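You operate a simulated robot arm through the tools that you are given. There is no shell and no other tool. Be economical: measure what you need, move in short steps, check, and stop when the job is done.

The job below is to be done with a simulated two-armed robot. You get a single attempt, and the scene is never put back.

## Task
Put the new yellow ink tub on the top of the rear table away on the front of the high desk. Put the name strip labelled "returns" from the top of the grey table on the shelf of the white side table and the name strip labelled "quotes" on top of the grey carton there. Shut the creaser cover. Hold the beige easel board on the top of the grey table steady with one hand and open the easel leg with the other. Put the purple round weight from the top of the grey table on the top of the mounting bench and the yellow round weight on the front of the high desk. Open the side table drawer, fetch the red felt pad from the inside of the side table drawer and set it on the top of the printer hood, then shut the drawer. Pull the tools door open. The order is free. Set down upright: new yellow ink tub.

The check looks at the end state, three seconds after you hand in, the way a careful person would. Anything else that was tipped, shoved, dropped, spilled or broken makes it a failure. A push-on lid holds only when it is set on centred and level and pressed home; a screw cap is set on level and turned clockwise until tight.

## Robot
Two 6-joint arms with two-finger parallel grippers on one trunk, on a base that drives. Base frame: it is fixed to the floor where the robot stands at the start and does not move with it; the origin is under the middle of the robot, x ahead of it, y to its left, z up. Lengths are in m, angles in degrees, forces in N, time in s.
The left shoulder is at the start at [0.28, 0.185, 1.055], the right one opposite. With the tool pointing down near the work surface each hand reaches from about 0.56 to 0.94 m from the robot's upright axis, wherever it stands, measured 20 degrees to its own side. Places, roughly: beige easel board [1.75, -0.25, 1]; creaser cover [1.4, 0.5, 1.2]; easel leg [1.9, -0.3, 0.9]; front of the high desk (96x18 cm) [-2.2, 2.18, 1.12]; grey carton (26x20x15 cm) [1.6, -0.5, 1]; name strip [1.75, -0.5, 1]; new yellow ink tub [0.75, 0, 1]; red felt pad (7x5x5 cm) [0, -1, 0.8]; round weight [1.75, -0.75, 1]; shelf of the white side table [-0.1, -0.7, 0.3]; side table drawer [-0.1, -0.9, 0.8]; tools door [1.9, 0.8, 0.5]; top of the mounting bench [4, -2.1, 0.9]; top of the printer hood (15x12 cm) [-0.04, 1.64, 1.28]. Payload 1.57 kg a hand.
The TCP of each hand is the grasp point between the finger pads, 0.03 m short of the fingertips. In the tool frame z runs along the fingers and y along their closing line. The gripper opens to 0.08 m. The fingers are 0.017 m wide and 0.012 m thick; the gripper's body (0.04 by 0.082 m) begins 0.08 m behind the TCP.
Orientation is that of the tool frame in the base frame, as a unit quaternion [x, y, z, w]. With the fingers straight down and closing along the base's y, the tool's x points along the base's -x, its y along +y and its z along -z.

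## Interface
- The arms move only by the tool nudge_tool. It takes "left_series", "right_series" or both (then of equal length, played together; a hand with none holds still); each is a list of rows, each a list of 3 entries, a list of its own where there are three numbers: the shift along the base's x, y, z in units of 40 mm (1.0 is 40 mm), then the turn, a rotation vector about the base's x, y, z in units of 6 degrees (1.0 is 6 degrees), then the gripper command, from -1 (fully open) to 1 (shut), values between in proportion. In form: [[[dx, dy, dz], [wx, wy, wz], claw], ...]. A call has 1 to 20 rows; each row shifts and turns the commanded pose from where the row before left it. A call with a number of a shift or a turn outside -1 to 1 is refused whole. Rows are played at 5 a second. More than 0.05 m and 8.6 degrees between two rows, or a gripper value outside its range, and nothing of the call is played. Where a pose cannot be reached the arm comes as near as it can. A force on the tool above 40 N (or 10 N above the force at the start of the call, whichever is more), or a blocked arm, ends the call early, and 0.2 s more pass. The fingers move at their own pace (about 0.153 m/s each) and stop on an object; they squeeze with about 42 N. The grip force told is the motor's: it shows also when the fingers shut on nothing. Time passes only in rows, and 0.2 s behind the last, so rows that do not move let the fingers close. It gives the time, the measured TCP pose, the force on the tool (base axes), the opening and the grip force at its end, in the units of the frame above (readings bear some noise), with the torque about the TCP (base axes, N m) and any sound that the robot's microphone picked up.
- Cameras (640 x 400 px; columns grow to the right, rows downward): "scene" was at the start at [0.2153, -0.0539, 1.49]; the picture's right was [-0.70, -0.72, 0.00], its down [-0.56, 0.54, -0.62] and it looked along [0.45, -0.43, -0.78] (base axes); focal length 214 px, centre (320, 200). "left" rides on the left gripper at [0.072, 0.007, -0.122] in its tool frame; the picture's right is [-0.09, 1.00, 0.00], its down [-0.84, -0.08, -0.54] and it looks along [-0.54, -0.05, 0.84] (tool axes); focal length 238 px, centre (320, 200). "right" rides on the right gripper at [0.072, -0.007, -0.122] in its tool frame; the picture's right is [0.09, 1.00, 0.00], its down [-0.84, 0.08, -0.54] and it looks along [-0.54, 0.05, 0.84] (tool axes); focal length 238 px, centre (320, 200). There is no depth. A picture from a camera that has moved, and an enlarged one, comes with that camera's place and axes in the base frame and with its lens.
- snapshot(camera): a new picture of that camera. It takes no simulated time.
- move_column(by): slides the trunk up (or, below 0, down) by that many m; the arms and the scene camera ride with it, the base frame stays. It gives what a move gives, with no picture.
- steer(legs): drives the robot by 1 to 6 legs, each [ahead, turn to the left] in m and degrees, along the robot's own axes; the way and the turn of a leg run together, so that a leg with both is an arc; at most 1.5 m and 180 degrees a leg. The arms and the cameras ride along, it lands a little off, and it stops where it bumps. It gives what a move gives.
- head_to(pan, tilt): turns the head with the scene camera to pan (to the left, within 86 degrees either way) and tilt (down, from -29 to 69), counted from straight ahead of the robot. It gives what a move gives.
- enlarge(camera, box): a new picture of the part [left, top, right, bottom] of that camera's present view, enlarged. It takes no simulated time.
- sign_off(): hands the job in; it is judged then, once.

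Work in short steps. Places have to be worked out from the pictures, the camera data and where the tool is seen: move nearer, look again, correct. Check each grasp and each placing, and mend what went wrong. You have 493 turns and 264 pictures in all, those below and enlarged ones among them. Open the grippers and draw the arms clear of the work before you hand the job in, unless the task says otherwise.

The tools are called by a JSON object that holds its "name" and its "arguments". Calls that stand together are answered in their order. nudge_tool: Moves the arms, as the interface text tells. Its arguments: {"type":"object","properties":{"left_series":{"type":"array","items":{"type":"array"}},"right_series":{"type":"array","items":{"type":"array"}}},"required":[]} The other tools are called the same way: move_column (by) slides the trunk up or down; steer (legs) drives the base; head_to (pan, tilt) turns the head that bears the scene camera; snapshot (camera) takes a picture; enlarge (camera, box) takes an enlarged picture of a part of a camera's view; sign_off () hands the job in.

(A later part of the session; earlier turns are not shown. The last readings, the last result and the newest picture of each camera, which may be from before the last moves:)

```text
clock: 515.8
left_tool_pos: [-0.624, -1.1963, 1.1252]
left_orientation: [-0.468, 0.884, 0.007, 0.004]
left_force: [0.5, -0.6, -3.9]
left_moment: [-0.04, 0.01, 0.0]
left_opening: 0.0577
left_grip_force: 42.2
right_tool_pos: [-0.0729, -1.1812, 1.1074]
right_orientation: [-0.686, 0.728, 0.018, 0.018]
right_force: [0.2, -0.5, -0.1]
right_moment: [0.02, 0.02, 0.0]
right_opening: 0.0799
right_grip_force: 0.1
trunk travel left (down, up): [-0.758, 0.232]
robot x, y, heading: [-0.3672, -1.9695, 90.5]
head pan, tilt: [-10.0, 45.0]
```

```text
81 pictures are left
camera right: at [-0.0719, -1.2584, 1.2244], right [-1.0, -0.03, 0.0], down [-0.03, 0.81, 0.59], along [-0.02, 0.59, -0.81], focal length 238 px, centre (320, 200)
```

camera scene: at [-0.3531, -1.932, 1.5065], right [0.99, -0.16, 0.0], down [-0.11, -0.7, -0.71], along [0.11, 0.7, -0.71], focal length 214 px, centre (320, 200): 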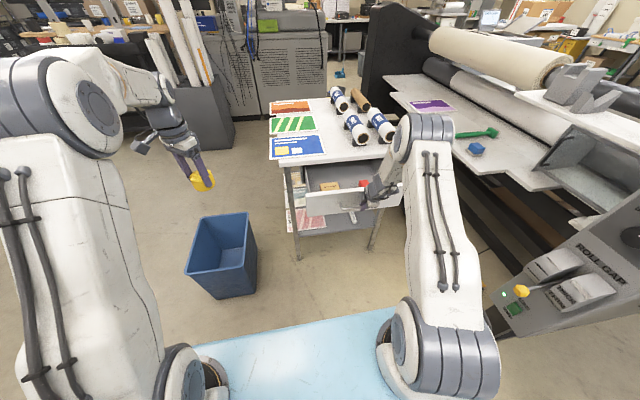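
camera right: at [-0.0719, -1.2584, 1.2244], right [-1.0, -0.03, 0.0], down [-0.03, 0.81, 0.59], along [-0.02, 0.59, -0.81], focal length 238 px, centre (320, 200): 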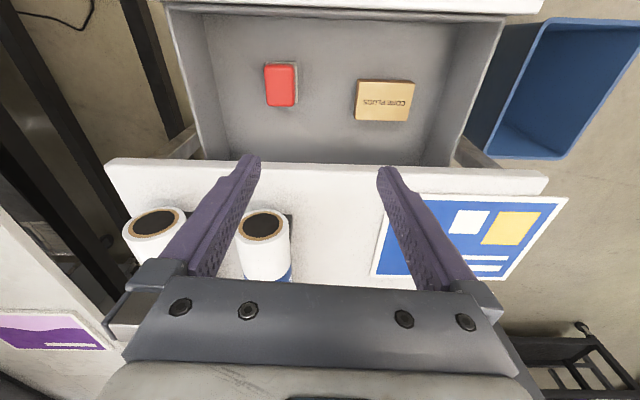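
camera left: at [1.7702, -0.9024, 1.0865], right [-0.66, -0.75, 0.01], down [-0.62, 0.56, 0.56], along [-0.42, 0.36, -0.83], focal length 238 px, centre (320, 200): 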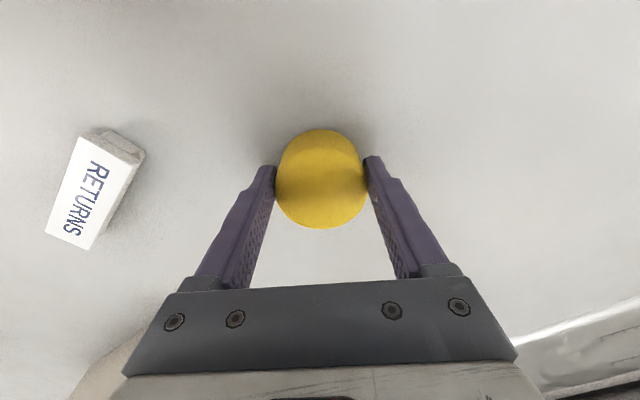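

Pad at (−0.015,−1.187), 5 cm in x. I move above it and descend to z≈0.867, then look.

{"name": "nudge_tool", "arguments": {"right_series": [[[0.73, -0.08, 0], [0, 0, 0], -1], [[0.73, -0.08, 0], [0, 0, 0], -1], [[0, 0, -1], [0, 0, 0], -1], [[0, 0, -1], [0, 0, 0], -1], [[0, 0, -1], [0, 0, 0], -1], [[0, 0, -1], [0, 0, 0], -1], [[0, 0, -1], [0, 0, 0], -1], [[0, 0, -0.8], [0, 0, 0], -1]]}}

{"name": "snapshot", "arguments": {"camera": "right"}}

{"name": "enlarge", "arguments": {"camera": "scene", "box": [260, 160, 440, 290]}}

```text
clock: 517.6
left_tool_pos: [-0.6225, -1.1971, 1.1249]
left_orientation: [-0.468, 0.884, 0.007, 0.004]
left_force: [-0.4, 0.3, -2.8]
left_moment: [-0.06, 0.03, 0.0]
left_opening: 0.0576
left_grip_force: 42.2
right_tool_pos: [-0.0168, -1.1876, 0.8752]
right_orientation: [-0.686, 0.727, 0.019, 0.018]
right_force: [-0.3, 0.2, -1.0]
right_moment: [0.01, -0.02, 0.01]
right_opening: 0.0803
right_grip_force: 0.1
trunk travel left (down, up): [-0.758, 0.232]
robot x, y, heading: [-0.3695, -1.9694, 90.6]
head pan, tilt: [-10.0, 45.0]
```

```text
80 pictures are left
camera right: at [-0.0144, -1.2644, 0.992], right [-1.0, -0.03, 0.0], down [-0.03, 0.81, 0.59], along [-0.02, 0.59, -0.81], focal length 238 px, centre (320, 200)
```

right: 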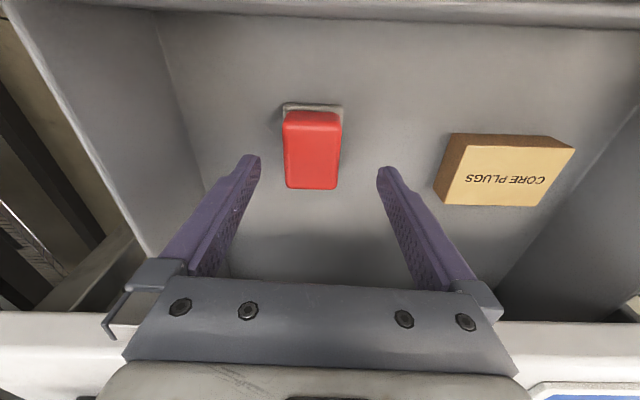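

```text
3.08 times, centred on (350, 225) of scene
camera zoom: at [-0.3546, -1.7313, 1.5067], right [0.99, -0.16, 0.0], down [-0.12, -0.7, -0.71], along [0.12, 0.7, -0.71], focal length 660 px, centre (228, 123)
```

zoom: 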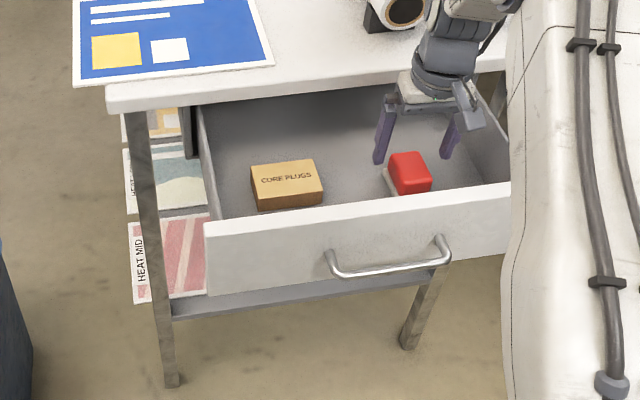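

Pad top at (−0.012,−1.187,0.819). I go down to z≈0.808 and close.

{"name": "nudge_tool", "arguments": {"right_series": [[[0.12, 0, -0.6], [0, 0, 0], -1], [[0, 0, -0.6], [0, 0, 0], -1], [[0, 0, -0.4], [0, 0, 0], -1], [[0, 0, 0], [0, 0, 0], 1], [[0, 0, 0], [0, 0, 0], 1], [[0, 0, 0], [0, 0, 0], 1]]}}

{"name": "snapshot", "arguments": {"camera": "right"}}

```text
clock: 519.0
left_tool_pos: [-0.6233, -1.1974, 1.1264]
left_orientation: [-0.468, 0.884, 0.007, 0.006]
left_force: [0.4, 0.1, -3.2]
left_moment: [-0.05, 0.01, 0.0]
left_opening: 0.0578
left_grip_force: 42.7
right_tool_pos: [-0.0093, -1.1858, 0.813]
right_orientation: [-0.685, 0.728, 0.02, 0.02]
right_force: [6.7, 0.1, 14.0]
right_moment: [-0.06, -0.51, 0.07]
right_opening: 0.0495
right_grip_force: 42.1
trunk travel left (down, up): [-0.758, 0.232]
robot x, y, heading: [-0.3702, -1.9734, 90.5]
head pan, tilt: [-10.0, 45.0]
```

```text
78 pictures are left
camera right: at [-0.0073, -1.2644, 0.9291], right [-1.0, -0.03, 0.0], down [-0.03, 0.81, 0.59], along [-0.01, 0.59, -0.81], focal length 238 px, centre (320, 200)
```

right: 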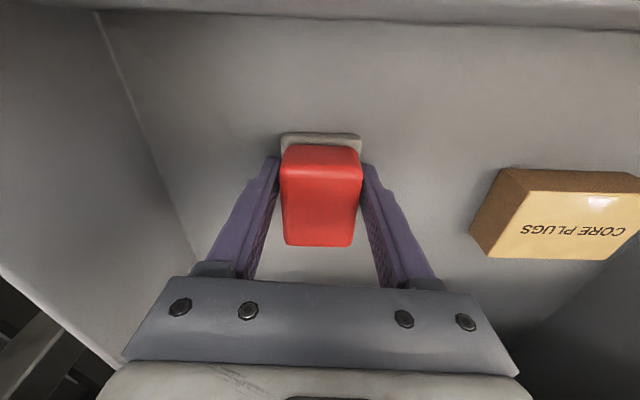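

Pad gripped. I lift it out, and yaw the hand +90° while moving it in front of the drawer, so a finger's back can push the drawer shut.

{"name": "nudge_tool", "arguments": {"right_series": [[[0, 0, 0.6], [0, 0, 0], 1], [[0, 0, 1], [0, 0, 0], 1], [[0, 0, 1], [0, 0, 0], 1], [[0, 0, 1], [0, 0, 0], 1], [[0, 0, 1], [0, 0, 0], 1], [[0, 0, 1], [0, 0, 0], 1], [[0, 0, 0.5], [0, 0, 0], 1], [[0, -0.5, 0], [0, 0, 1], 1], [[0, -0.5, 0], [0, 0, 1], 1], [[0, -0.5, 0], [0, 0, 1], 1], [[0, -0.5, 0], [0, 0, 1], 1], [[0, -0.5, 0], [0, 0, 1], 1], [[0.1, -0.5, 0], [0, 0, 1], 1], [[0.1, -0.5, 0], [0, 0, 1], 1], [[0.1, -0.4, 0], [0, 0, 1], 1], [[0.1, -0.4, 0], [0, 0, 1], 1], [[0.2, -0.4, 0], [0, 0, 1], 1], [[0.2, 0, 0], [0, 0, 1], 1], [[0.2, 0, 0], [0, 0, 1], 1], [[0.2, 0, 0], [0, 0, 1], 1]]}}

{"name": "nudge_tool", "arguments": {"right_series": [[[0, 0, 0], [0, 0, 1], 1], [[0, 0, 0], [0, 0, 0.8], 1]]}}

{"name": "snapshot", "arguments": {"camera": "scene"}}

{"name": "snapshot", "arguments": {"camera": "right"}}

```text
clock: 523.2
left_tool_pos: [-0.6245, -1.1967, 1.1247]
left_orientation: [-0.467, 0.884, 0.008, 0.005]
left_force: [0.0, 0.6, -2.4]
left_moment: [-0.01, 0.01, 0.02]
left_opening: 0.0576
left_grip_force: 42.2
right_tool_pos: [0.0363, -1.3764, 1.0544]
right_orientation: [0.991, -0.133, -0.026, -0.003]
right_force: [-0.2, -0.3, -0.8]
right_moment: [0.03, 0.01, 0.01]
right_opening: 0.049
right_grip_force: 41.9
trunk travel left (down, up): [-0.758, 0.232]
robot x, y, heading: [-0.3667, -1.9692, 90.6]
head pan, tilt: [-10.0, 45.0]
```

```text
clock: 523.8
left_tool_pos: [-0.6232, -1.1966, 1.1246]
left_orientation: [-0.468, 0.884, 0.007, 0.005]
left_force: [0.3, -1.2, -3.3]
left_moment: [-0.01, 0.0, -0.03]
left_opening: 0.0575
left_grip_force: 41.8
right_tool_pos: [0.0363, -1.3745, 1.0547]
right_orientation: [0.999, -0.039, -0.026, 0.0]
right_force: [0.1, -0.1, -0.5]
right_moment: [0.02, -0.04, -0.04]
right_opening: 0.0488
right_grip_force: 42.0
trunk travel left (down, up): [-0.758, 0.232]
robot x, y, heading: [-0.3634, -1.9665, 90.6]
head pan, tilt: [-10.0, 45.0]
```

```text
77 pictures are left
camera scene: at [-0.3545, -1.7313, 1.5067], right [0.99, -0.16, 0.0], down [-0.12, -0.7, -0.71], along [0.12, 0.7, -0.71], focal length 214 px, centre (320, 200)
```

scene: 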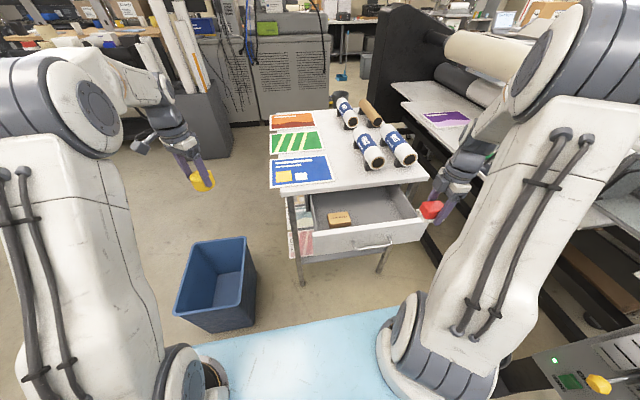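

```text
76 pictures are left
camera right: at [0.1159, -1.3733, 1.1716], right [0.01, -1.0, 0.0], down [-0.81, -0.01, 0.59], along [-0.58, -0.01, -0.81], focal length 238 px, centre (320, 200)
```

right: 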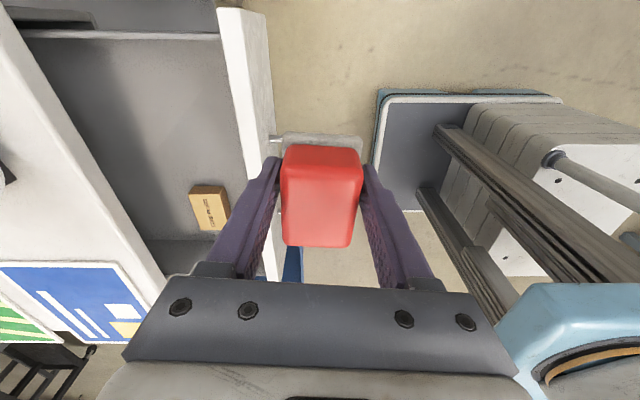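

Finger is clear of the handle. I lower to z≈0.855 and push by driving forward.

{"name": "nudge_tool", "arguments": {"right_series": [[[0, 0, -1], [0, 0, 0], 1], [[0, 0, -1], [0, 0, 0], 1], [[0, 0, -1], [0, 0, 0], 1], [[0, 0, -1], [0, 0, 0], 1], [[0, 0, -1], [0, 0, 0], 1]]}}

{"name": "steer", "arguments": {"legs": [[0.15, 0]]}}

{"name": "snapshot", "arguments": {"camera": "right"}}

```text
clock: 525.0
left_tool_pos: [-0.6235, -1.1975, 1.1253]
left_orientation: [-0.468, 0.884, 0.007, 0.003]
left_force: [-0.9, 0.0, -2.6]
left_moment: [-0.05, -0.01, 0.0]
left_opening: 0.058
left_grip_force: 42.2
right_tool_pos: [0.0344, -1.3742, 0.8558]
right_orientation: [0.999, -0.041, -0.027, -0.001]
right_force: [0.3, 0.1, -0.2]
right_moment: [-0.01, -0.05, 0.02]
right_opening: 0.0488
right_grip_force: 41.9
trunk travel left (down, up): [-0.758, 0.232]
robot x, y, heading: [-0.366, -1.9728, 90.5]
head pan, tilt: [-10.0, 45.0]
```

```text
clock: 526.3
left_tool_pos: [-0.6262, -1.0474, 1.1257]
left_orientation: [-0.469, 0.883, 0.008, 0.004]
left_force: [0.5, -0.4, -3.1]
left_moment: [0.0, 0.03, -0.01]
left_opening: 0.0578
left_grip_force: 42.1
right_tool_pos: [0.0312, -1.2232, 0.8559]
right_orientation: [0.999, -0.04, -0.026, 0.0]
right_force: [0.4, 0.1, -0.1]
right_moment: [-0.02, -0.02, 0.0]
right_opening: 0.049
right_grip_force: 42.1
trunk travel left (down, up): [-0.758, 0.232]
robot x, y, heading: [-0.37, -1.8188, 90.9]
head pan, tilt: [-10.0, 45.0]
```

```text
75 pictures are left
camera right: at [0.1103, -1.2211, 0.9729], right [0.01, -1.0, 0.0], down [-0.81, -0.01, 0.59], along [-0.59, -0.01, -0.81], focal length 238 px, centre (320, 200)
```

right: 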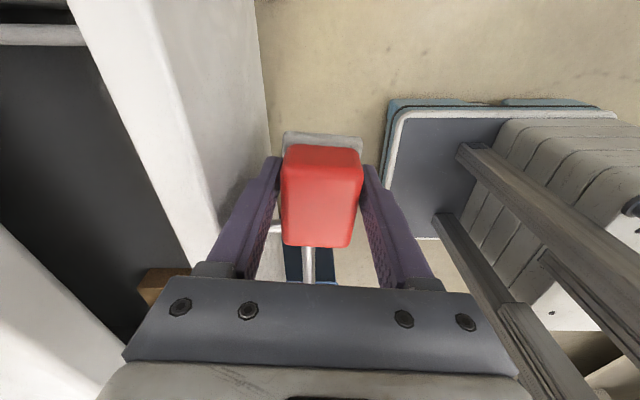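

Drawer is half pushed in. For the last centimetres the finger would meet the table edge, so I back off, shift over to the handle bar and push on that.

{"name": "steer", "arguments": {"legs": [[-0.07, 0]]}}

{"name": "nudge_tool", "arguments": {"right_series": [[[-0.75, 0, 0], [0, 0, 0], 1], [[-0.75, 0, 0], [0, 0, 0], 1], [[-0.75, 0, 0], [0, 0, 0], 1], [[-0.6, 0, 0], [0, 0, 0], 1]]}}

{"name": "snapshot", "arguments": {"camera": "right"}}

```text
clock: 527.4
left_tool_pos: [-0.6257, -1.1177, 1.1252]
left_orientation: [-0.468, 0.884, 0.007, 0.004]
left_force: [-0.3, 0.5, -3.3]
left_moment: [-0.04, 0.04, -0.03]
left_opening: 0.058
left_grip_force: 42.2
right_tool_pos: [0.0324, -1.293, 0.8556]
right_orientation: [0.999, -0.04, -0.027, 0.0]
right_force: [0.8, 0.1, 0.2]
right_moment: [0.0, -0.01, -0.01]
right_opening: 0.0488
right_grip_force: 42.0
trunk travel left (down, up): [-0.758, 0.232]
robot x, y, heading: [-0.3683, -1.8932, 90.6]
head pan, tilt: [-10.0, 45.0]
```

```text
clock: 528.4
left_tool_pos: [-0.6259, -1.1168, 1.1258]
left_orientation: [-0.469, 0.883, 0.007, 0.004]
left_force: [-0.9, -0.2, -3.6]
left_moment: [-0.02, -0.02, -0.06]
left_opening: 0.0579
left_grip_force: 41.7
right_tool_pos: [-0.0814, -1.2933, 0.8569]
right_orientation: [0.999, -0.04, -0.026, 0.0]
right_force: [-0.5, 1.6, -0.8]
right_moment: [-0.02, -0.02, -0.01]
right_opening: 0.0488
right_grip_force: 41.7
trunk travel left (down, up): [-0.758, 0.232]
robot x, y, heading: [-0.3651, -1.8941, 90.7]
head pan, tilt: [-10.0, 45.0]
```

```text
74 pictures are left
camera right: at [-0.0034, -1.2916, 0.9738], right [0.01, -1.0, 0.0], down [-0.81, -0.01, 0.58], along [-0.58, 0.0, -0.81], focal length 238 px, centre (320, 200)
```

right: 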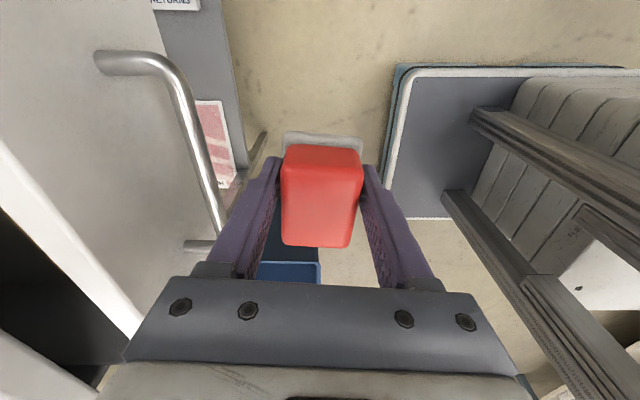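

Finger faces the bar. I drive forward 0.12 m, then check.

{"name": "steer", "arguments": {"legs": [[0.125, 0]]}}

{"name": "snapshot", "arguments": {"camera": "right"}}

```text
clock: 529.6
left_tool_pos: [-0.6276, -0.9928, 1.1254]
left_orientation: [-0.469, 0.883, 0.008, 0.004]
left_force: [0.5, -0.6, -2.9]
left_moment: [-0.01, 0.03, -0.02]
left_opening: 0.0579
left_grip_force: 42.4
right_tool_pos: [-0.0811, -1.1712, 0.8571]
right_orientation: [0.999, -0.04, -0.026, -0.001]
right_force: [0.1, -0.2, -0.6]
right_moment: [0.02, -0.05, 0.02]
right_opening: 0.0487
right_grip_force: 41.9
trunk travel left (down, up): [-0.758, 0.232]
robot x, y, heading: [-0.3702, -1.7675, 90.6]
head pan, tilt: [-10.0, 45.0]
```

```text
73 pictures are left
camera right: at [-0.0036, -1.1679, 0.9739], right [0.01, -1.0, 0.0], down [-0.81, -0.01, 0.59], along [-0.59, 0.0, -0.81], focal length 238 px, centre (320, 200)
```

right: 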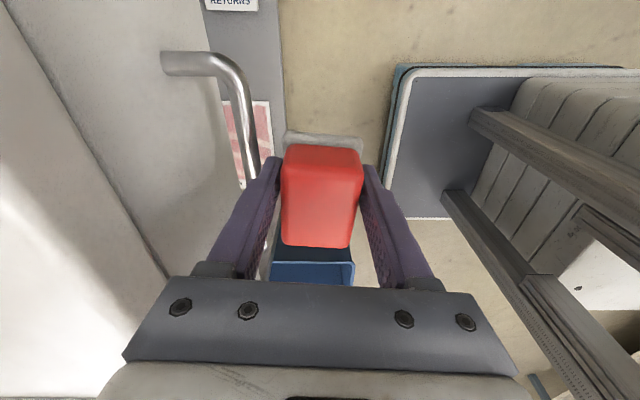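

Nearly closed. I push with small arm nudges until resistance shows.

{"name": "nudge_tool", "arguments": {"right_series": [[[0, 0.15, 0], [0, 0, 0], 1], [[0, 0.15, 0], [0, 0, 0], 1], [[0, 0.15, 0], [0, 0, 0], 1]]}}

{"name": "snapshot", "arguments": {"camera": "scene"}}

```text
clock: 530.4
left_tool_pos: [-0.6244, -0.9935, 1.125]
left_orientation: [-0.467, 0.884, 0.005, 0.004]
left_force: [0.2, -0.3, -3.0]
left_moment: [-0.02, -0.02, 0.02]
left_opening: 0.0578
left_grip_force: 41.4
right_tool_pos: [-0.0833, -1.1598, 0.855]
right_orientation: [0.999, -0.042, -0.03, 0.01]
right_force: [0.7, -4.9, -2.2]
right_moment: [-0.18, -0.04, 0.02]
right_opening: 0.0488
right_grip_force: 42.0
trunk travel left (down, up): [-0.758, 0.232]
robot x, y, heading: [-0.3739, -1.7678, 90.7]
head pan, tilt: [-10.0, 45.0]
stopped in row 3 (right hand): the force on the tool passed its limit at 46 N (the readings are from after the stop); the commanded pose is now the measured one
```

```text
72 pictures are left
camera scene: at [-0.3565, -1.5272, 1.5065], right [0.99, -0.16, 0.0], down [-0.12, -0.7, -0.71], along [0.12, 0.7, -0.71], focal length 214 px, centre (320, 200)
```

scene: 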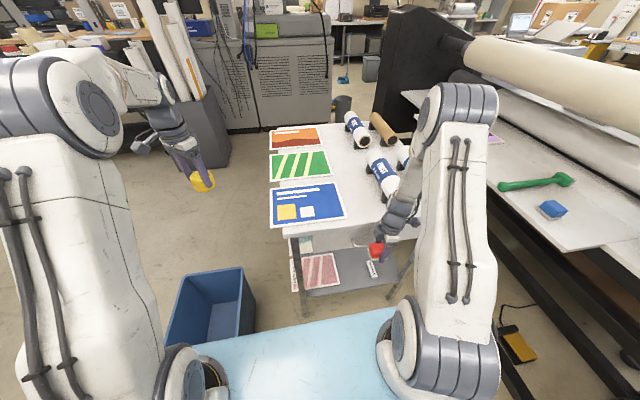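

Resistance of 46 N at the expected place: the drawer is shut. I back off and verify.

{"name": "steer", "arguments": {"legs": [[-0.4, 0]]}}

{"name": "nudge_tool", "arguments": {"right_series": [[[0, 0, 1], [0, 0, 0], 1], [[0, 0, 1], [0, 0, 0], 1], [[0, 0, 1], [0, 0, -1], 1], [[0, 0, 1], [0, 0, -1], 1], [[0, 0, 1], [0, 0, -1], 1], [[0, 0, 1], [0, 0, -1], 1], [[0, 0, 1], [0, 0, -1], 1], [[0, 0, 0.5], [0, 0, -1], 1], [[0, 0, 0], [0, 0, -1], 1], [[0, 0, 0], [0, 0, -1], 1], [[0, 0, 0], [0, 0, -1], 1], [[0, 0, 0], [0, 0, -1], 1], [[0, 0, 0], [0, 0, -1], 1], [[0, 0, 0], [0, 0, -1], 1], [[0, 0, 0], [0, 0, -1], 1], [[0, 0, 0], [0, 0, -1], 1], [[0, 0, 0], [0, 0, -1], 1]]}}

{"name": "enlarge", "arguments": {"camera": "scene", "box": [240, 110, 440, 270]}}

```text
clock: 532.9
left_tool_pos: [-0.6196, -1.3889, 1.125]
left_orientation: [-0.466, 0.885, 0.006, 0.005]
left_force: [0.5, 0.1, -4.5]
left_moment: [-0.07, 0.02, -0.02]
left_opening: 0.0578
left_grip_force: 41.7
right_tool_pos: [-0.0777, -1.5556, 0.8555]
right_orientation: [0.999, -0.043, -0.029, 0.007]
right_force: [0.2, 0.0, -0.1]
right_moment: [0.01, 0.01, 0.0]
right_opening: 0.049
right_grip_force: 41.6
trunk travel left (down, up): [-0.758, 0.232]
robot x, y, heading: [-0.3695, -2.1655, 90.3]
head pan, tilt: [-10.0, 45.0]
```

```text
clock: 536.5
left_tool_pos: [-0.6194, -1.3883, 1.1255]
left_orientation: [-0.466, 0.885, 0.006, 0.005]
left_force: [-0.6, 1.3, -3.7]
left_moment: [-0.05, 0.03, 0.0]
left_opening: 0.0579
left_grip_force: 42.4
right_tool_pos: [-0.0775, -1.556, 1.1552]
right_orientation: [-0.675, 0.738, 0.025, 0.016]
right_force: [0.0, 0.7, -1.3]
right_moment: [0.01, 0.02, 0.02]
right_opening: 0.0491
right_grip_force: 42.1
trunk travel left (down, up): [-0.758, 0.232]
robot x, y, heading: [-0.3662, -2.1673, 90.4]
head pan, tilt: [-10.0, 45.0]
```

```text
2.50 times, centred on (340, 190) of scene
camera zoom: at [-0.3528, -1.9239, 1.5067], right [0.99, -0.17, 0.0], down [-0.12, -0.7, -0.71], along [0.12, 0.7, -0.71], focal length 536 px, centre (270, 225)
```

zoom: 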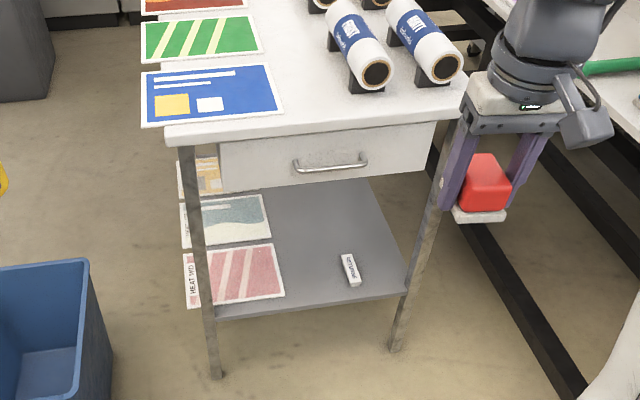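

Drawer shut, strip on shelf. Now I drive west and north around the bin toward the printer hood.

{"name": "steer", "arguments": {"legs": [[0, 89], [1.4, 0], [0, -89], [1.4, 0], [0.7, 0], [0, -62]]}}

{"name": "head_to", "arguments": {"pan": 35, "tilt": 15}}

{"name": "snapshot", "arguments": {"camera": "scene"}}

```text
clock: 562.1
left_tool_pos: [-1.6152, 0.8172, 1.1265]
left_orientation: [-0.3, 0.954, 0.009, -0.009]
left_force: [-0.1, -0.2, -4.2]
left_moment: [0.03, 0.04, 0.0]
left_opening: 0.0579
left_grip_force: 42.1
right_tool_pos: [-1.1542, 0.4675, 1.1541]
right_orientation: [-0.531, 0.847, 0.022, 0.02]
right_force: [0.2, -0.6, -0.8]
right_moment: [-0.01, -0.01, 0.02]
right_opening: 0.0489
right_grip_force: 42.1
trunk travel left (down, up): [-0.758, 0.232]
robot x, y, heading: [-1.639, 0.0023, 69.9]
head pan, tilt: [-10.0, 45.0]
stopped in leg 6: the force on the tool passed its limit at 78 N (the readings are from after the stop); the commanded pose is now the measured one
```

```text
clock: 563.2
left_tool_pos: [-1.6142, 0.8178, 1.1262]
left_orientation: [-0.3, 0.954, 0.009, -0.008]
left_force: [0.2, -0.3, -3.2]
left_moment: [-0.04, 0.06, 0.02]
left_opening: 0.0575
left_grip_force: 42.3
right_tool_pos: [-1.1542, 0.4669, 1.1549]
right_orientation: [-0.53, 0.847, 0.023, 0.02]
right_force: [-0.4, 0.5, -1.3]
right_moment: [0.02, -0.01, 0.02]
right_opening: 0.049
right_grip_force: 42.2
trunk travel left (down, up): [-0.758, 0.232]
robot x, y, heading: [-1.638, -0.0015, 69.9]
head pan, tilt: [35.0, 15.0]
```

```text
70 pictures are left
camera scene: at [-1.6077, 0.2424, 1.5534], right [0.97, 0.25, 0.0], down [0.07, -0.25, -0.97], along [-0.24, 0.93, -0.26], focal length 214 px, centre (320, 200)
```

scene: 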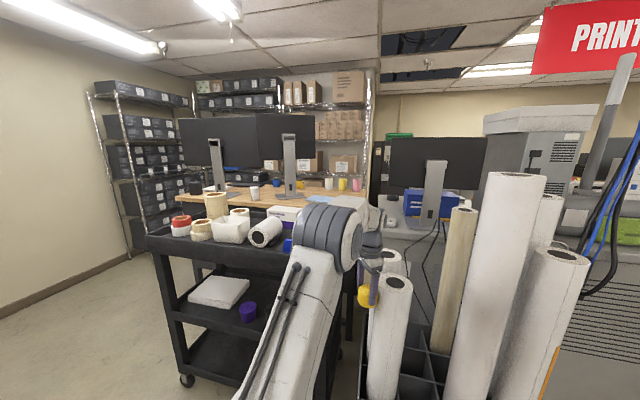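

The left hand touched the tall rolls in the grey organizer. I turn back left, reverse, and check the rolls.

{"name": "steer", "arguments": {"legs": [[0, 15], [-0.45, 0]]}}

{"name": "head_to", "arguments": {"pan": -15, "tilt": 20}}

{"name": "snapshot", "arguments": {"camera": "scene"}}

```text
clock: 566.8
left_tool_pos: [-1.8686, 0.3536, 1.1268]
left_orientation: [-0.422, 0.906, 0.009, -0.01]
left_force: [0.3, 0.4, -3.4]
left_moment: [-0.01, 0.07, -0.01]
left_opening: 0.0576
left_grip_force: 41.7
right_tool_pos: [-1.3327, 0.1355, 1.1555]
right_orientation: [-0.637, 0.77, 0.025, 0.016]
right_force: [0.2, 0.3, -0.8]
right_moment: [-0.05, -0.02, 0.0]
right_opening: 0.0489
right_grip_force: 41.7
trunk travel left (down, up): [-0.758, 0.232]
robot x, y, heading: [-1.6796, -0.443, 84.9]
head pan, tilt: [35.0, 15.0]
```

```text
clock: 568.0
left_tool_pos: [-1.8696, 0.3515, 1.1275]
left_orientation: [-0.422, 0.906, 0.008, -0.009]
left_force: [-0.6, 0.6, -2.7]
left_moment: [-0.03, 0.0, -0.04]
left_opening: 0.0577
left_grip_force: 42.1
right_tool_pos: [-1.3331, 0.1342, 1.1552]
right_orientation: [-0.637, 0.77, 0.025, 0.016]
right_force: [-0.2, 0.7, -0.5]
right_moment: [0.04, -0.01, 0.02]
right_opening: 0.0492
right_grip_force: 42.4
trunk travel left (down, up): [-0.758, 0.232]
robot x, y, heading: [-1.6837, -0.44, 84.8]
head pan, tilt: [-15.0, 20.0]
```

```text
69 pictures are left
camera scene: at [-1.6342, -0.1947, 1.5454], right [0.94, -0.34, 0.0], down [-0.12, -0.32, -0.94], along [0.32, 0.88, -0.34], focal length 214 px, centre (320, 200)
```

scene: 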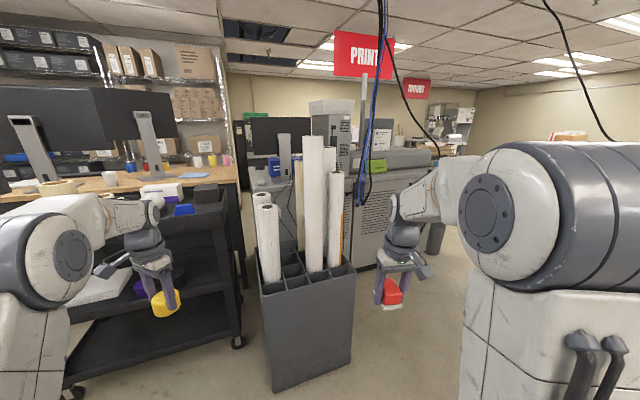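

Organizer and rolls are fine. I zoom at the hood region to understand the hanging cables.

{"name": "enlarge", "arguments": {"camera": "scene", "box": [290, 0, 490, 250]}}

```text
1.60 times, centred on (390, 125) of scene
camera zoom: at [-1.6342, -0.1947, 1.5454], right [0.94, -0.34, 0.0], down [-0.12, -0.32, -0.94], along [0.32, 0.88, -0.34], focal length 343 px, centre (208, 320)
```

zoom: 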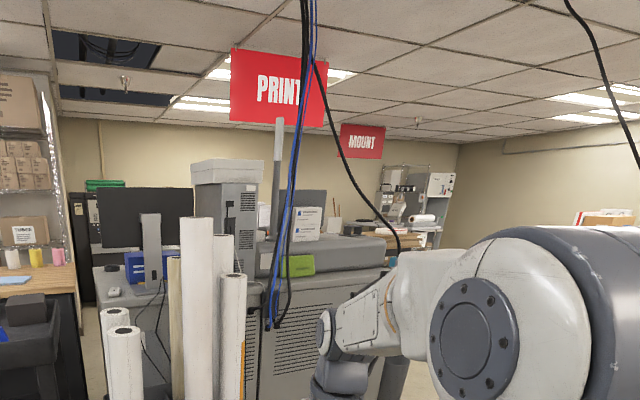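

Estimated: cable bundle at x≈−0.6 (y≈1.5) and a black cable at x≈0–0.1 (y≈1.4); I'll reach between them from about (−0.5,0.85). I tuck the left hand, then drive there in two legs.

{"name": "nudge_tool", "arguments": {"left_series": [[[0.3, -0.95, 0], [0, 0, 0], 1], [[0.3, -0.95, 0], [0, 0, 0], 1], [[0.3, -0.95, 0], [0, 0, 0], 1], [[0.3, -0.95, 0], [0, 0, 0], 1]]}}

{"name": "steer", "arguments": {"legs": [[0, -54], [0.85, 0], [0, 30], [0.85, 0]]}}

{"name": "head_to", "arguments": {"pan": 0, "tilt": 20}}

{"name": "snapshot", "arguments": {"camera": "scene"}}

```text
clock: 569.0
left_tool_pos: [-1.8221, 0.2023, 1.1271]
left_orientation: [-0.422, 0.906, 0.008, -0.009]
left_force: [0.0, 0.8, -2.8]
left_moment: [-0.03, 0.02, -0.02]
left_opening: 0.0576
left_grip_force: 41.5
right_tool_pos: [-1.3336, 0.1343, 1.1546]
right_orientation: [-0.637, 0.77, 0.024, 0.016]
right_force: [0.9, -0.2, -0.7]
right_moment: [-0.04, 0.0, 0.01]
right_opening: 0.0489
right_grip_force: 41.6
trunk travel left (down, up): [-0.758, 0.232]
robot x, y, heading: [-1.6844, -0.4418, 84.8]
head pan, tilt: [-15.0, 20.0]
```

```text
clock: 581.5
left_tool_pos: [-0.3601, 1.3547, 1.1272]
left_orientation: [-0.214, 0.977, 0.011, -0.009]
left_force: [0.2, -0.4, -4.1]
left_moment: [-0.03, 0.05, 0.03]
left_opening: 0.0575
left_grip_force: 42.7
right_tool_pos: [0.0512, 1.0829, 1.1557]
right_orientation: [-0.452, 0.891, 0.021, 0.023]
right_force: [-0.5, 0.1, -0.5]
right_moment: [0.0, 0.03, -0.03]
right_opening: 0.0491
right_grip_force: 42.4
trunk travel left (down, up): [-0.758, 0.232]
robot x, y, heading: [-0.5082, 0.7133, 59.1]
head pan, tilt: [-15.0, 20.0]
```

```text
clock: 582.3
left_tool_pos: [-0.3608, 1.3544, 1.1272]
left_orientation: [-0.214, 0.977, 0.009, -0.008]
left_force: [0.1, -0.9, -3.8]
left_moment: [-0.02, 0.02, 0.02]
left_opening: 0.0577
left_grip_force: 42.3
right_tool_pos: [0.0501, 1.0848, 1.1556]
right_orientation: [-0.452, 0.891, 0.021, 0.022]
right_force: [-0.4, 0.5, -0.8]
right_moment: [0.01, 0.02, -0.02]
right_opening: 0.0488
right_grip_force: 41.9
trunk travel left (down, up): [-0.758, 0.232]
robot x, y, heading: [-0.5119, 0.7128, 59.6]
head pan, tilt: [0.0, 20.0]
```

```text
67 pictures are left
camera scene: at [-0.3798, 0.9305, 1.5454], right [0.86, -0.51, 0.0], down [-0.17, -0.29, -0.94], along [0.48, 0.81, -0.34], focal length 214 px, centre (320, 200)
```

scene: 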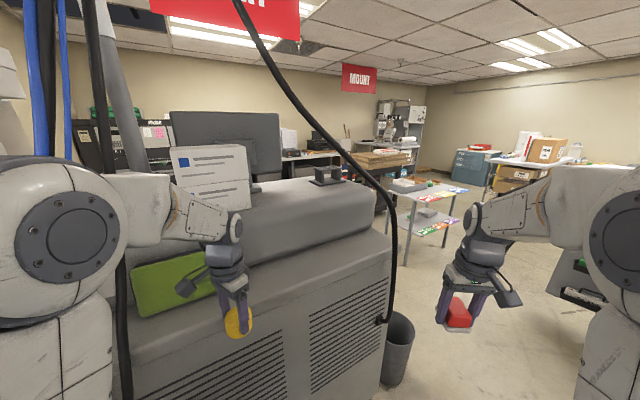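

The right forearm would meet the black cable; the left arm has a clean corridor. So I'll deliver the yellow weight first, then swap the pad to the left hand. I drive the proven route through the aisle.

{"name": "steer", "arguments": {"legs": [[0, -34], [0.51, 0], [0, -15.6], [0.9, 0], [0, 64], [0.62, 0]]}}

```text
clock: 598.1
left_tool_pos: [0.9651, 2.3573, 1.1272]
left_orientation: [-0.346, 0.938, 0.008, -0.008]
left_force: [0.8, 0.2, -3.9]
left_moment: [0.01, 0.01, 0.01]
left_opening: 0.0579
left_grip_force: 41.9
right_tool_pos: [1.4359, 2.2096, 1.1544]
right_orientation: [-0.571, 0.82, 0.024, 0.02]
right_force: [0.0, 0.0, -0.7]
right_moment: [0.02, 0.01, 0.01]
right_opening: 0.049
right_grip_force: 42.0
trunk travel left (down, up): [-0.758, 0.232]
robot x, y, heading: [0.9993, 1.6986, 75.2]
head pan, tilt: [0.0, 20.0]
```

Passed cleanly. I continue north, turn west and drive along the aisle to the desk front.

{"name": "steer", "arguments": {"legs": [[0, 14.5], [1.13, 0], [0, 89.5], [1.3, 0], [0.55, 0]]}}

{"name": "steer", "arguments": {"legs": [[0.45, 0], [0, 10]]}}

{"name": "move_column", "arguments": {"by": 0.22}}

{"name": "head_to", "arguments": {"pan": 40, "tilt": 40}}

{"name": "snapshot", "arguments": {"camera": "scene"}}

```text
clock: 617.6
left_tool_pos: [-1.5042, 2.6797, 1.1276]
left_orientation: [0.951, -0.309, 0.002, 0.013]
left_force: [-0.6, 0.0, -4.4]
left_moment: [-0.01, 0.0, 0.0]
left_opening: 0.058
left_grip_force: 42.0
right_tool_pos: [-1.4704, 3.1702, 1.156]
right_orientation: [0.998, -0.06, -0.029, 0.007]
right_force: [0.3, -0.2, -1.0]
right_moment: [-0.01, 0.0, 0.03]
right_opening: 0.0489
right_grip_force: 42.1
trunk travel left (down, up): [-0.758, 0.232]
robot x, y, heading: [-0.8727, 2.8588, 178.5]
head pan, tilt: [0.0, 20.0]
```

```text
clock: 621.0
left_tool_pos: [-1.9077, 2.5791, 1.1283]
left_orientation: [0.975, -0.223, 0.003, 0.013]
left_force: [-0.7, 0.0, -3.9]
left_moment: [-0.02, -0.05, 0.01]
left_opening: 0.0574
left_grip_force: 41.7
right_tool_pos: [-1.9626, 3.0691, 1.1551]
right_orientation: [0.999, 0.03, -0.028, 0.01]
right_force: [-0.3, -0.6, -0.3]
right_moment: [-0.05, -0.01, -0.03]
right_opening: 0.0487
right_grip_force: 42.3
trunk travel left (down, up): [-0.758, 0.232]
robot x, y, heading: [-1.3211, 2.8695, -170.7]
head pan, tilt: [0.0, 20.0]
```

```text
clock: 623.3
left_tool_pos: [-1.9082, 2.5792, 1.3464]
left_orientation: [0.975, -0.223, 0.002, 0.013]
left_force: [-0.6, 0.1, -3.9]
left_moment: [0.0, -0.04, -0.01]
left_opening: 0.0577
left_grip_force: 42.1
right_tool_pos: [-1.9622, 3.0683, 1.3754]
right_orientation: [0.999, 0.03, -0.027, 0.009]
right_force: [0.1, -0.7, 0.1]
right_moment: [-0.01, -0.02, 0.01]
right_opening: 0.0489
right_grip_force: 41.7
trunk travel left (down, up): [-0.978, 0.012]
robot x, y, heading: [-1.3214, 2.8687, -171.0]
head pan, tilt: [0.0, 20.0]
```

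```text
clock: 624.4
left_tool_pos: [-1.9084, 2.5803, 1.3475]
left_orientation: [0.975, -0.222, 0.003, 0.013]
left_force: [0.9, 0.0, -2.8]
left_moment: [-0.03, -0.01, -0.01]
left_opening: 0.0578
left_grip_force: 42.0
right_tool_pos: [-1.9622, 3.0695, 1.3756]
right_orientation: [0.999, 0.029, -0.028, 0.009]
right_force: [-0.4, -0.5, -0.5]
right_moment: [0.0, 0.01, -0.06]
right_opening: 0.0492
right_grip_force: 42.0
trunk travel left (down, up): [-0.978, 0.012]
robot x, y, heading: [-1.3174, 2.869, -170.8]
head pan, tilt: [40.0, 40.0]
```

```text
66 pictures are left
camera scene: at [-1.5323, 2.7817, 1.734], right [-0.75, 0.66, 0.0], down [0.42, 0.48, -0.77], along [-0.5, -0.58, -0.64], focal length 214 px, centre (320, 200)
```

scene: 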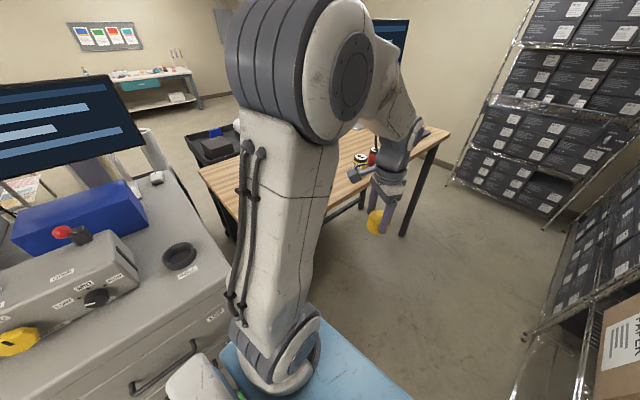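

I drive 0.42 m further and bring the weight above (−2.16,2.19), between the white spool and the yellow tub.

{"name": "steer", "arguments": {"legs": [[0.42, 0]]}}

{"name": "nudge_tool", "arguments": {"left_series": [[[0.45, -0.9, 0], [0, 0, 0], 1], [[0.45, -0.9, 0], [0, 0, 0], 1], [[0.45, -0.9, 0], [0, 0, 0], 1], [[0.45, -0.9, 0], [0, 0, 0], 1], [[0.45, -0.9, 0], [0, 0, 0], 1], [[0.45, -0.9, 0], [0, 0, 0], 1], [[0.45, -0.9, 0], [0, 0, 0], 1], [[0.45, -0.9, 0], [0, 0, 0], 1]]}}

{"name": "snapshot", "arguments": {"camera": "left"}}

```text
clock: 627.0
left_tool_pos: [-2.3226, 2.5081, 1.3471]
left_orientation: [0.976, -0.218, 0.003, 0.012]
left_force: [-0.2, 0.5, -3.3]
left_moment: [-0.03, -0.03, 0.0]
left_opening: 0.0577
left_grip_force: 42.0
right_tool_pos: [-2.3816, 2.9977, 1.3738]
right_orientation: [0.999, 0.034, -0.027, 0.009]
right_force: [0.7, 0.0, -0.2]
right_moment: [0.0, -0.01, 0.0]
right_opening: 0.049
right_grip_force: 41.6
trunk travel left (down, up): [-0.978, 0.012]
robot x, y, heading: [-1.7376, 2.8024, -170.5]
head pan, tilt: [40.0, 40.0]
```

```text
clock: 628.8
left_tool_pos: [-2.1795, 2.2196, 1.3455]
left_orientation: [0.975, -0.22, 0.003, 0.012]
left_force: [0.4, 0.8, -3.8]
left_moment: [0.0, -0.01, 0.01]
left_opening: 0.0578
left_grip_force: 42.3
right_tool_pos: [-2.3807, 2.9965, 1.3746]
right_orientation: [0.999, 0.034, -0.027, 0.009]
right_force: [-0.4, -0.1, -0.3]
right_moment: [0.0, 0.01, 0.02]
right_opening: 0.0487
right_grip_force: 42.2
trunk travel left (down, up): [-0.978, 0.012]
robot x, y, heading: [-1.7377, 2.8061, -170.5]
head pan, tilt: [40.0, 40.0]
```

```text
65 pictures are left
camera left: at [-2.1163, 2.1847, 1.469], right [-0.51, -0.86, 0.02], down [-0.72, 0.44, 0.53], along [-0.47, 0.26, -0.85], focal length 238 px, centre (320, 200)
```

left: 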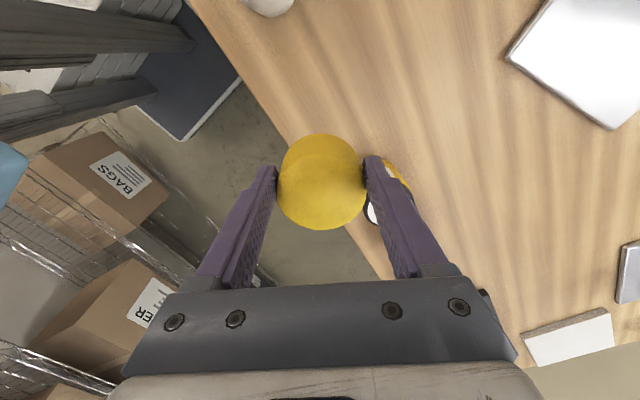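

I correct to (−2.165,2.185) and lower.

{"name": "nudge_tool", "arguments": {"left_series": [[[0.37, -0.87, 0], [0, 0, 0], 1], [[0, 0, -1], [0, 0, 0], 1], [[0, 0, -1], [0, 0, 0], 1], [[0, 0, -1], [0, 0, 0], 1], [[0, 0, -1], [0, 0, 0], 1], [[0, 0, -0.3], [0, 0, 0], 1]]}}

{"name": "enlarge", "arguments": {"camera": "scene", "box": [220, 120, 420, 260]}}

{"name": "nudge_tool", "arguments": {"left_series": [[[0, 0, -0.1], [0, 0, 0], 1], [[0, 0, -0.1], [0, 0, 0], 1]]}}

```text
clock: 630.2
left_tool_pos: [-2.1636, 2.1846, 1.1728]
left_orientation: [0.975, -0.221, 0.003, 0.012]
left_force: [0.0, 0.5, -3.6]
left_moment: [-0.04, -0.04, -0.01]
left_opening: 0.0578
left_grip_force: 41.7
right_tool_pos: [-2.3799, 2.9959, 1.3762]
right_orientation: [0.999, 0.033, -0.028, 0.008]
right_force: [0.1, 0.1, -1.1]
right_moment: [0.03, -0.05, 0.01]
right_opening: 0.0489
right_grip_force: 41.8
trunk travel left (down, up): [-0.978, 0.012]
robot x, y, heading: [-1.7422, 2.8059, -170.6]
head pan, tilt: [40.0, 40.0]
```

```text
2.86 times, centred on (320, 190) of scene
camera zoom: at [-1.9485, 2.7121, 1.7339], right [-0.76, 0.65, 0.0], down [0.42, 0.49, -0.77], along [-0.5, -0.58, -0.64], focal length 613 px, centre (320, 229)
```

zoom: 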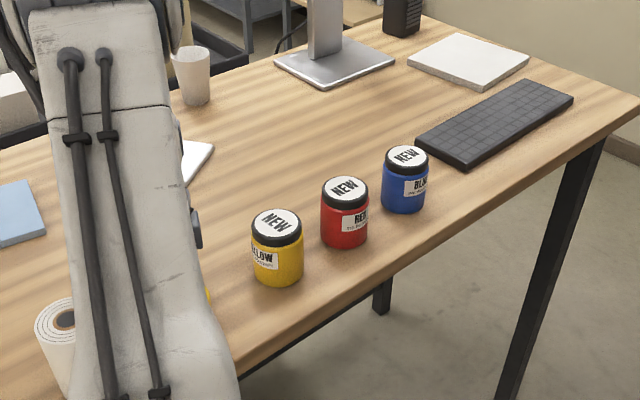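

```text
clock: 630.8
left_tool_pos: [-2.1628, 2.1868, 1.1717]
left_orientation: [0.976, -0.219, 0.001, 0.016]
left_force: [4.8, 4.6, 36.6]
left_moment: [1.27, 0.64, -0.21]
left_opening: 0.0576
left_grip_force: 42.0
right_tool_pos: [-2.3778, 2.9986, 1.3762]
right_orientation: [0.999, 0.034, -0.029, 0.009]
right_force: [-0.7, 0.0, -0.5]
right_moment: [0.04, 0.03, 0.0]
right_opening: 0.0491
right_grip_force: 41.5
trunk travel left (down, up): [-0.978, 0.012]
robot x, y, heading: [-1.7355, 2.8071, -170.4]
head pan, tilt: [40.0, 40.0]
```

Contact. Ease off, release and rise.

{"name": "nudge_tool", "arguments": {"left_series": [[[0, 0, 0.1], [0, 0, 0], 1], [[0, 0, 0], [0, 0, 0], -1], [[0, 0, 0], [0, 0, 0], -1], [[0, 0, 0.7], [0, 0, 0], -1], [[0, 0, 0.9], [0, 0, 0], -1], [[0, 0, 0.9], [0, 0, 0], -1], [[0, 0, 0.9], [0, 0, 0], -1], [[0, 0, 0.9], [0, 0, 0], -1]]}}

{"name": "snapshot", "arguments": {"camera": "left"}}

```text
clock: 632.6
left_tool_pos: [-2.1634, 2.185, 1.3425]
left_orientation: [0.976, -0.219, 0.003, 0.012]
left_force: [0.1, 0.1, 0.6]
left_moment: [-0.01, 0.05, 0.06]
left_opening: 0.0802
left_grip_force: 0.1
right_tool_pos: [-2.3792, 2.9966, 1.3752]
right_orientation: [0.999, 0.033, -0.029, 0.009]
right_force: [-0.1, -0.2, -0.5]
right_moment: [0.0, 0.01, -0.01]
right_opening: 0.0489
right_grip_force: 41.6
trunk travel left (down, up): [-0.978, 0.012]
robot x, y, heading: [-1.7349, 2.8055, -170.8]
head pan, tilt: [40.0, 40.0]
```

```text
63 pictures are left
camera left: at [-2.1025, 2.1506, 1.4662], right [-0.51, -0.86, 0.02], down [-0.72, 0.44, 0.53], along [-0.47, 0.26, -0.85], focal length 238 px, centre (320, 200)
```

left: 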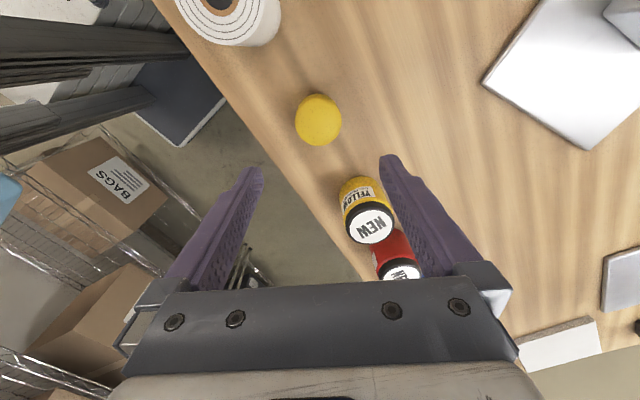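

Yellow weight is on the desk front. I retract the left arm and back out of the aisle the same way as before.

{"name": "nudge_tool", "arguments": {"left_series": [[[-0.2, 0.95, 0], [0, 0, 0], -1], [[-0.2, 0.95, 0], [0, 0, 0], -1], [[-0.2, 0.95, 0], [0, 0, 0], -1], [[-0.2, 0.95, 0], [0, 0, 0], -1], [[-0.2, 0.95, 0], [0, 0, 0], -1], [[-0.2, 0.95, 0], [0, 0, 0], -1], [[-0.2, 0.95, 0], [0, 0, 0], -1], [[-0.2, 0.95, 0], [0, 0, 0], -1], [[0, 0.95, 0], [0, 0, 0], -1], [[0, 0.95, 0], [0, 0, 0], -1], [[0, 0.95, 0], [0, 0, 0], -1]]}}

{"name": "steer", "arguments": {"legs": [[-0.3, 0], [0, -9.6], [-1.4, 0], [-0.82, 0]]}}

{"name": "move_column", "arguments": {"by": -0.2}}

```text
clock: 635.0
left_tool_pos: [-2.228, 2.6039, 1.3425]
left_orientation: [0.976, -0.219, 0.003, 0.012]
left_force: [0.0, -0.5, -0.1]
left_moment: [-0.01, 0.01, -0.01]
left_opening: 0.0797
left_grip_force: 0.0
right_tool_pos: [-2.3807, 2.9965, 1.3753]
right_orientation: [0.999, 0.033, -0.028, 0.01]
right_force: [-0.9, 0.3, -0.9]
right_moment: [-0.02, -0.02, 0.01]
right_opening: 0.0489
right_grip_force: 41.9
trunk travel left (down, up): [-0.978, 0.012]
robot x, y, heading: [-1.7372, 2.7992, -170.8]
head pan, tilt: [40.0, 40.0]
```

```text
clock: 648.3
left_tool_pos: [0.2682, 2.7113, 1.3423]
left_orientation: [0.952, -0.305, 0.001, 0.013]
left_force: [0.0, -0.2, -1.0]
left_moment: [0.0, -0.02, -0.02]
left_opening: 0.08
left_grip_force: 0.1
right_tool_pos: [0.1862, 3.1268, 1.3756]
right_orientation: [0.998, -0.054, -0.029, 0.007]
right_force: [-0.8, -0.6, 0.0]
right_moment: [0.01, 0.01, 0.01]
right_opening: 0.0488
right_grip_force: 42.0
trunk travel left (down, up): [-0.978, 0.012]
robot x, y, heading: [0.7866, 2.827, 179.2]
head pan, tilt: [40.0, 40.0]
```

```text
clock: 650.5
left_tool_pos: [0.2679, 2.7111, 1.1426]
left_orientation: [0.952, -0.304, 0.002, 0.012]
left_force: [-0.5, -0.6, 0.1]
left_moment: [-0.01, -0.03, -0.03]
left_opening: 0.08
left_grip_force: 0.0
right_tool_pos: [0.1862, 3.1251, 1.1753]
right_orientation: [0.998, -0.055, -0.028, 0.008]
right_force: [0.1, 0.2, -0.8]
right_moment: [0.03, -0.01, 0.0]
right_opening: 0.0491
right_grip_force: 41.9
trunk travel left (down, up): [-0.778, 0.212]
robot x, y, heading: [0.7869, 2.8254, 179.3]
head pan, tilt: [40.0, 40.0]
```

I repeat the earlier manoeuvre to stand in front of the creaser, whose flat top I'll use to pass the pad from right to left hand.

{"name": "steer", "arguments": {"legs": [[0, 120.3], [0.3, 0], [0, -18], [0.9, 0], [0.5, 78]]}}

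{"name": "steer", "arguments": {"legs": [[0.05, 0], [0, -89]]}}

{"name": "head_to", "arguments": {"pan": 0, "tilt": 40}}

{"name": "snapshot", "arguments": {"camera": "scene"}}

```text
clock: 666.3
left_tool_pos: [2.0136, 1.5069, 1.1427]
left_orientation: [0.297, 0.955, 0.014, -0.001]
left_force: [0.8, 0.4, 1.2]
left_moment: [0.0, -0.02, 0.0]
left_opening: 0.0798
left_grip_force: 0.1
right_tool_pos: [2.1032, 1.0927, 1.175]
right_orientation: [0.047, 0.998, 0.007, 0.029]
right_force: [-0.6, 0.4, -0.5]
right_moment: [0.03, 0.03, 0.03]
right_opening: 0.049
right_grip_force: 42.2
trunk travel left (down, up): [-0.778, 0.212]
robot x, y, heading: [1.4989, 1.3864, -0.0]
head pan, tilt: [40.0, 40.0]
cut short: leg 5
```

```text
clock: 668.9
left_tool_pos: [2.0609, 1.243, 1.1435]
left_orientation: [0.526, 0.851, 0.013, 0.001]
left_force: [0.1, 0.0, -0.7]
left_moment: [0.06, -0.01, 0.0]
left_opening: 0.0799
left_grip_force: 0.0
right_tool_pos: [1.9378, 0.8482, 1.1709]
right_orientation: [0.29, 0.957, 0.016, 0.022]
right_force: [0.7, 3.0, -1.9]
right_moment: [0.07, 0.06, 0.09]
right_opening: 0.0493
right_grip_force: 42.2
trunk travel left (down, up): [-0.778, 0.212]
robot x, y, heading: [1.5479, 1.3878, -28.6]
head pan, tilt: [40.0, 40.0]
stopped in leg 2: the force on the tool passed its limit at 56 N (the readings are from after the stop); the commanded pose is now the measured one
```

```text
clock: 669.9
left_tool_pos: [2.0604, 1.2432, 1.144]
left_orientation: [0.525, 0.851, 0.011, 0.001]
left_force: [0.0, -0.6, -0.7]
left_moment: [0.05, 0.02, -0.03]
left_opening: 0.0802
left_grip_force: 0.0
right_tool_pos: [1.9393, 0.8476, 1.173]
right_orientation: [0.291, 0.957, 0.014, 0.022]
right_force: [0.6, 5.9, -1.9]
right_moment: [0.16, -0.05, 0.18]
right_opening: 0.049
right_grip_force: 42.1
trunk travel left (down, up): [-0.778, 0.212]
robot x, y, heading: [1.5472, 1.3844, -28.5]
head pan, tilt: [0.0, 40.0]
```

```text
62 pictures are left
camera scene: at [1.7645, 1.2668, 1.534], right [-0.48, -0.88, 0.0], down [-0.56, 0.31, -0.77], along [0.67, -0.37, -0.64], focal length 214 px, centre (320, 200)
```

scene: 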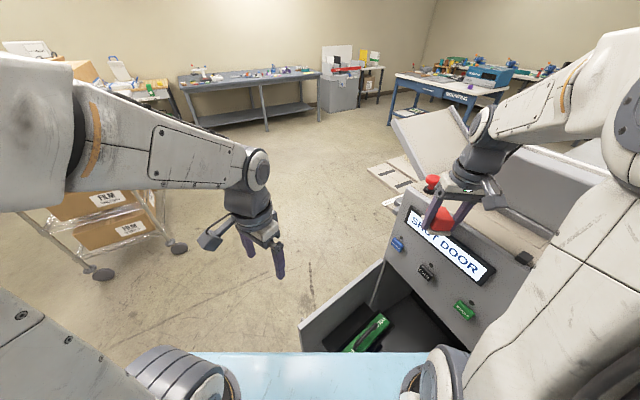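

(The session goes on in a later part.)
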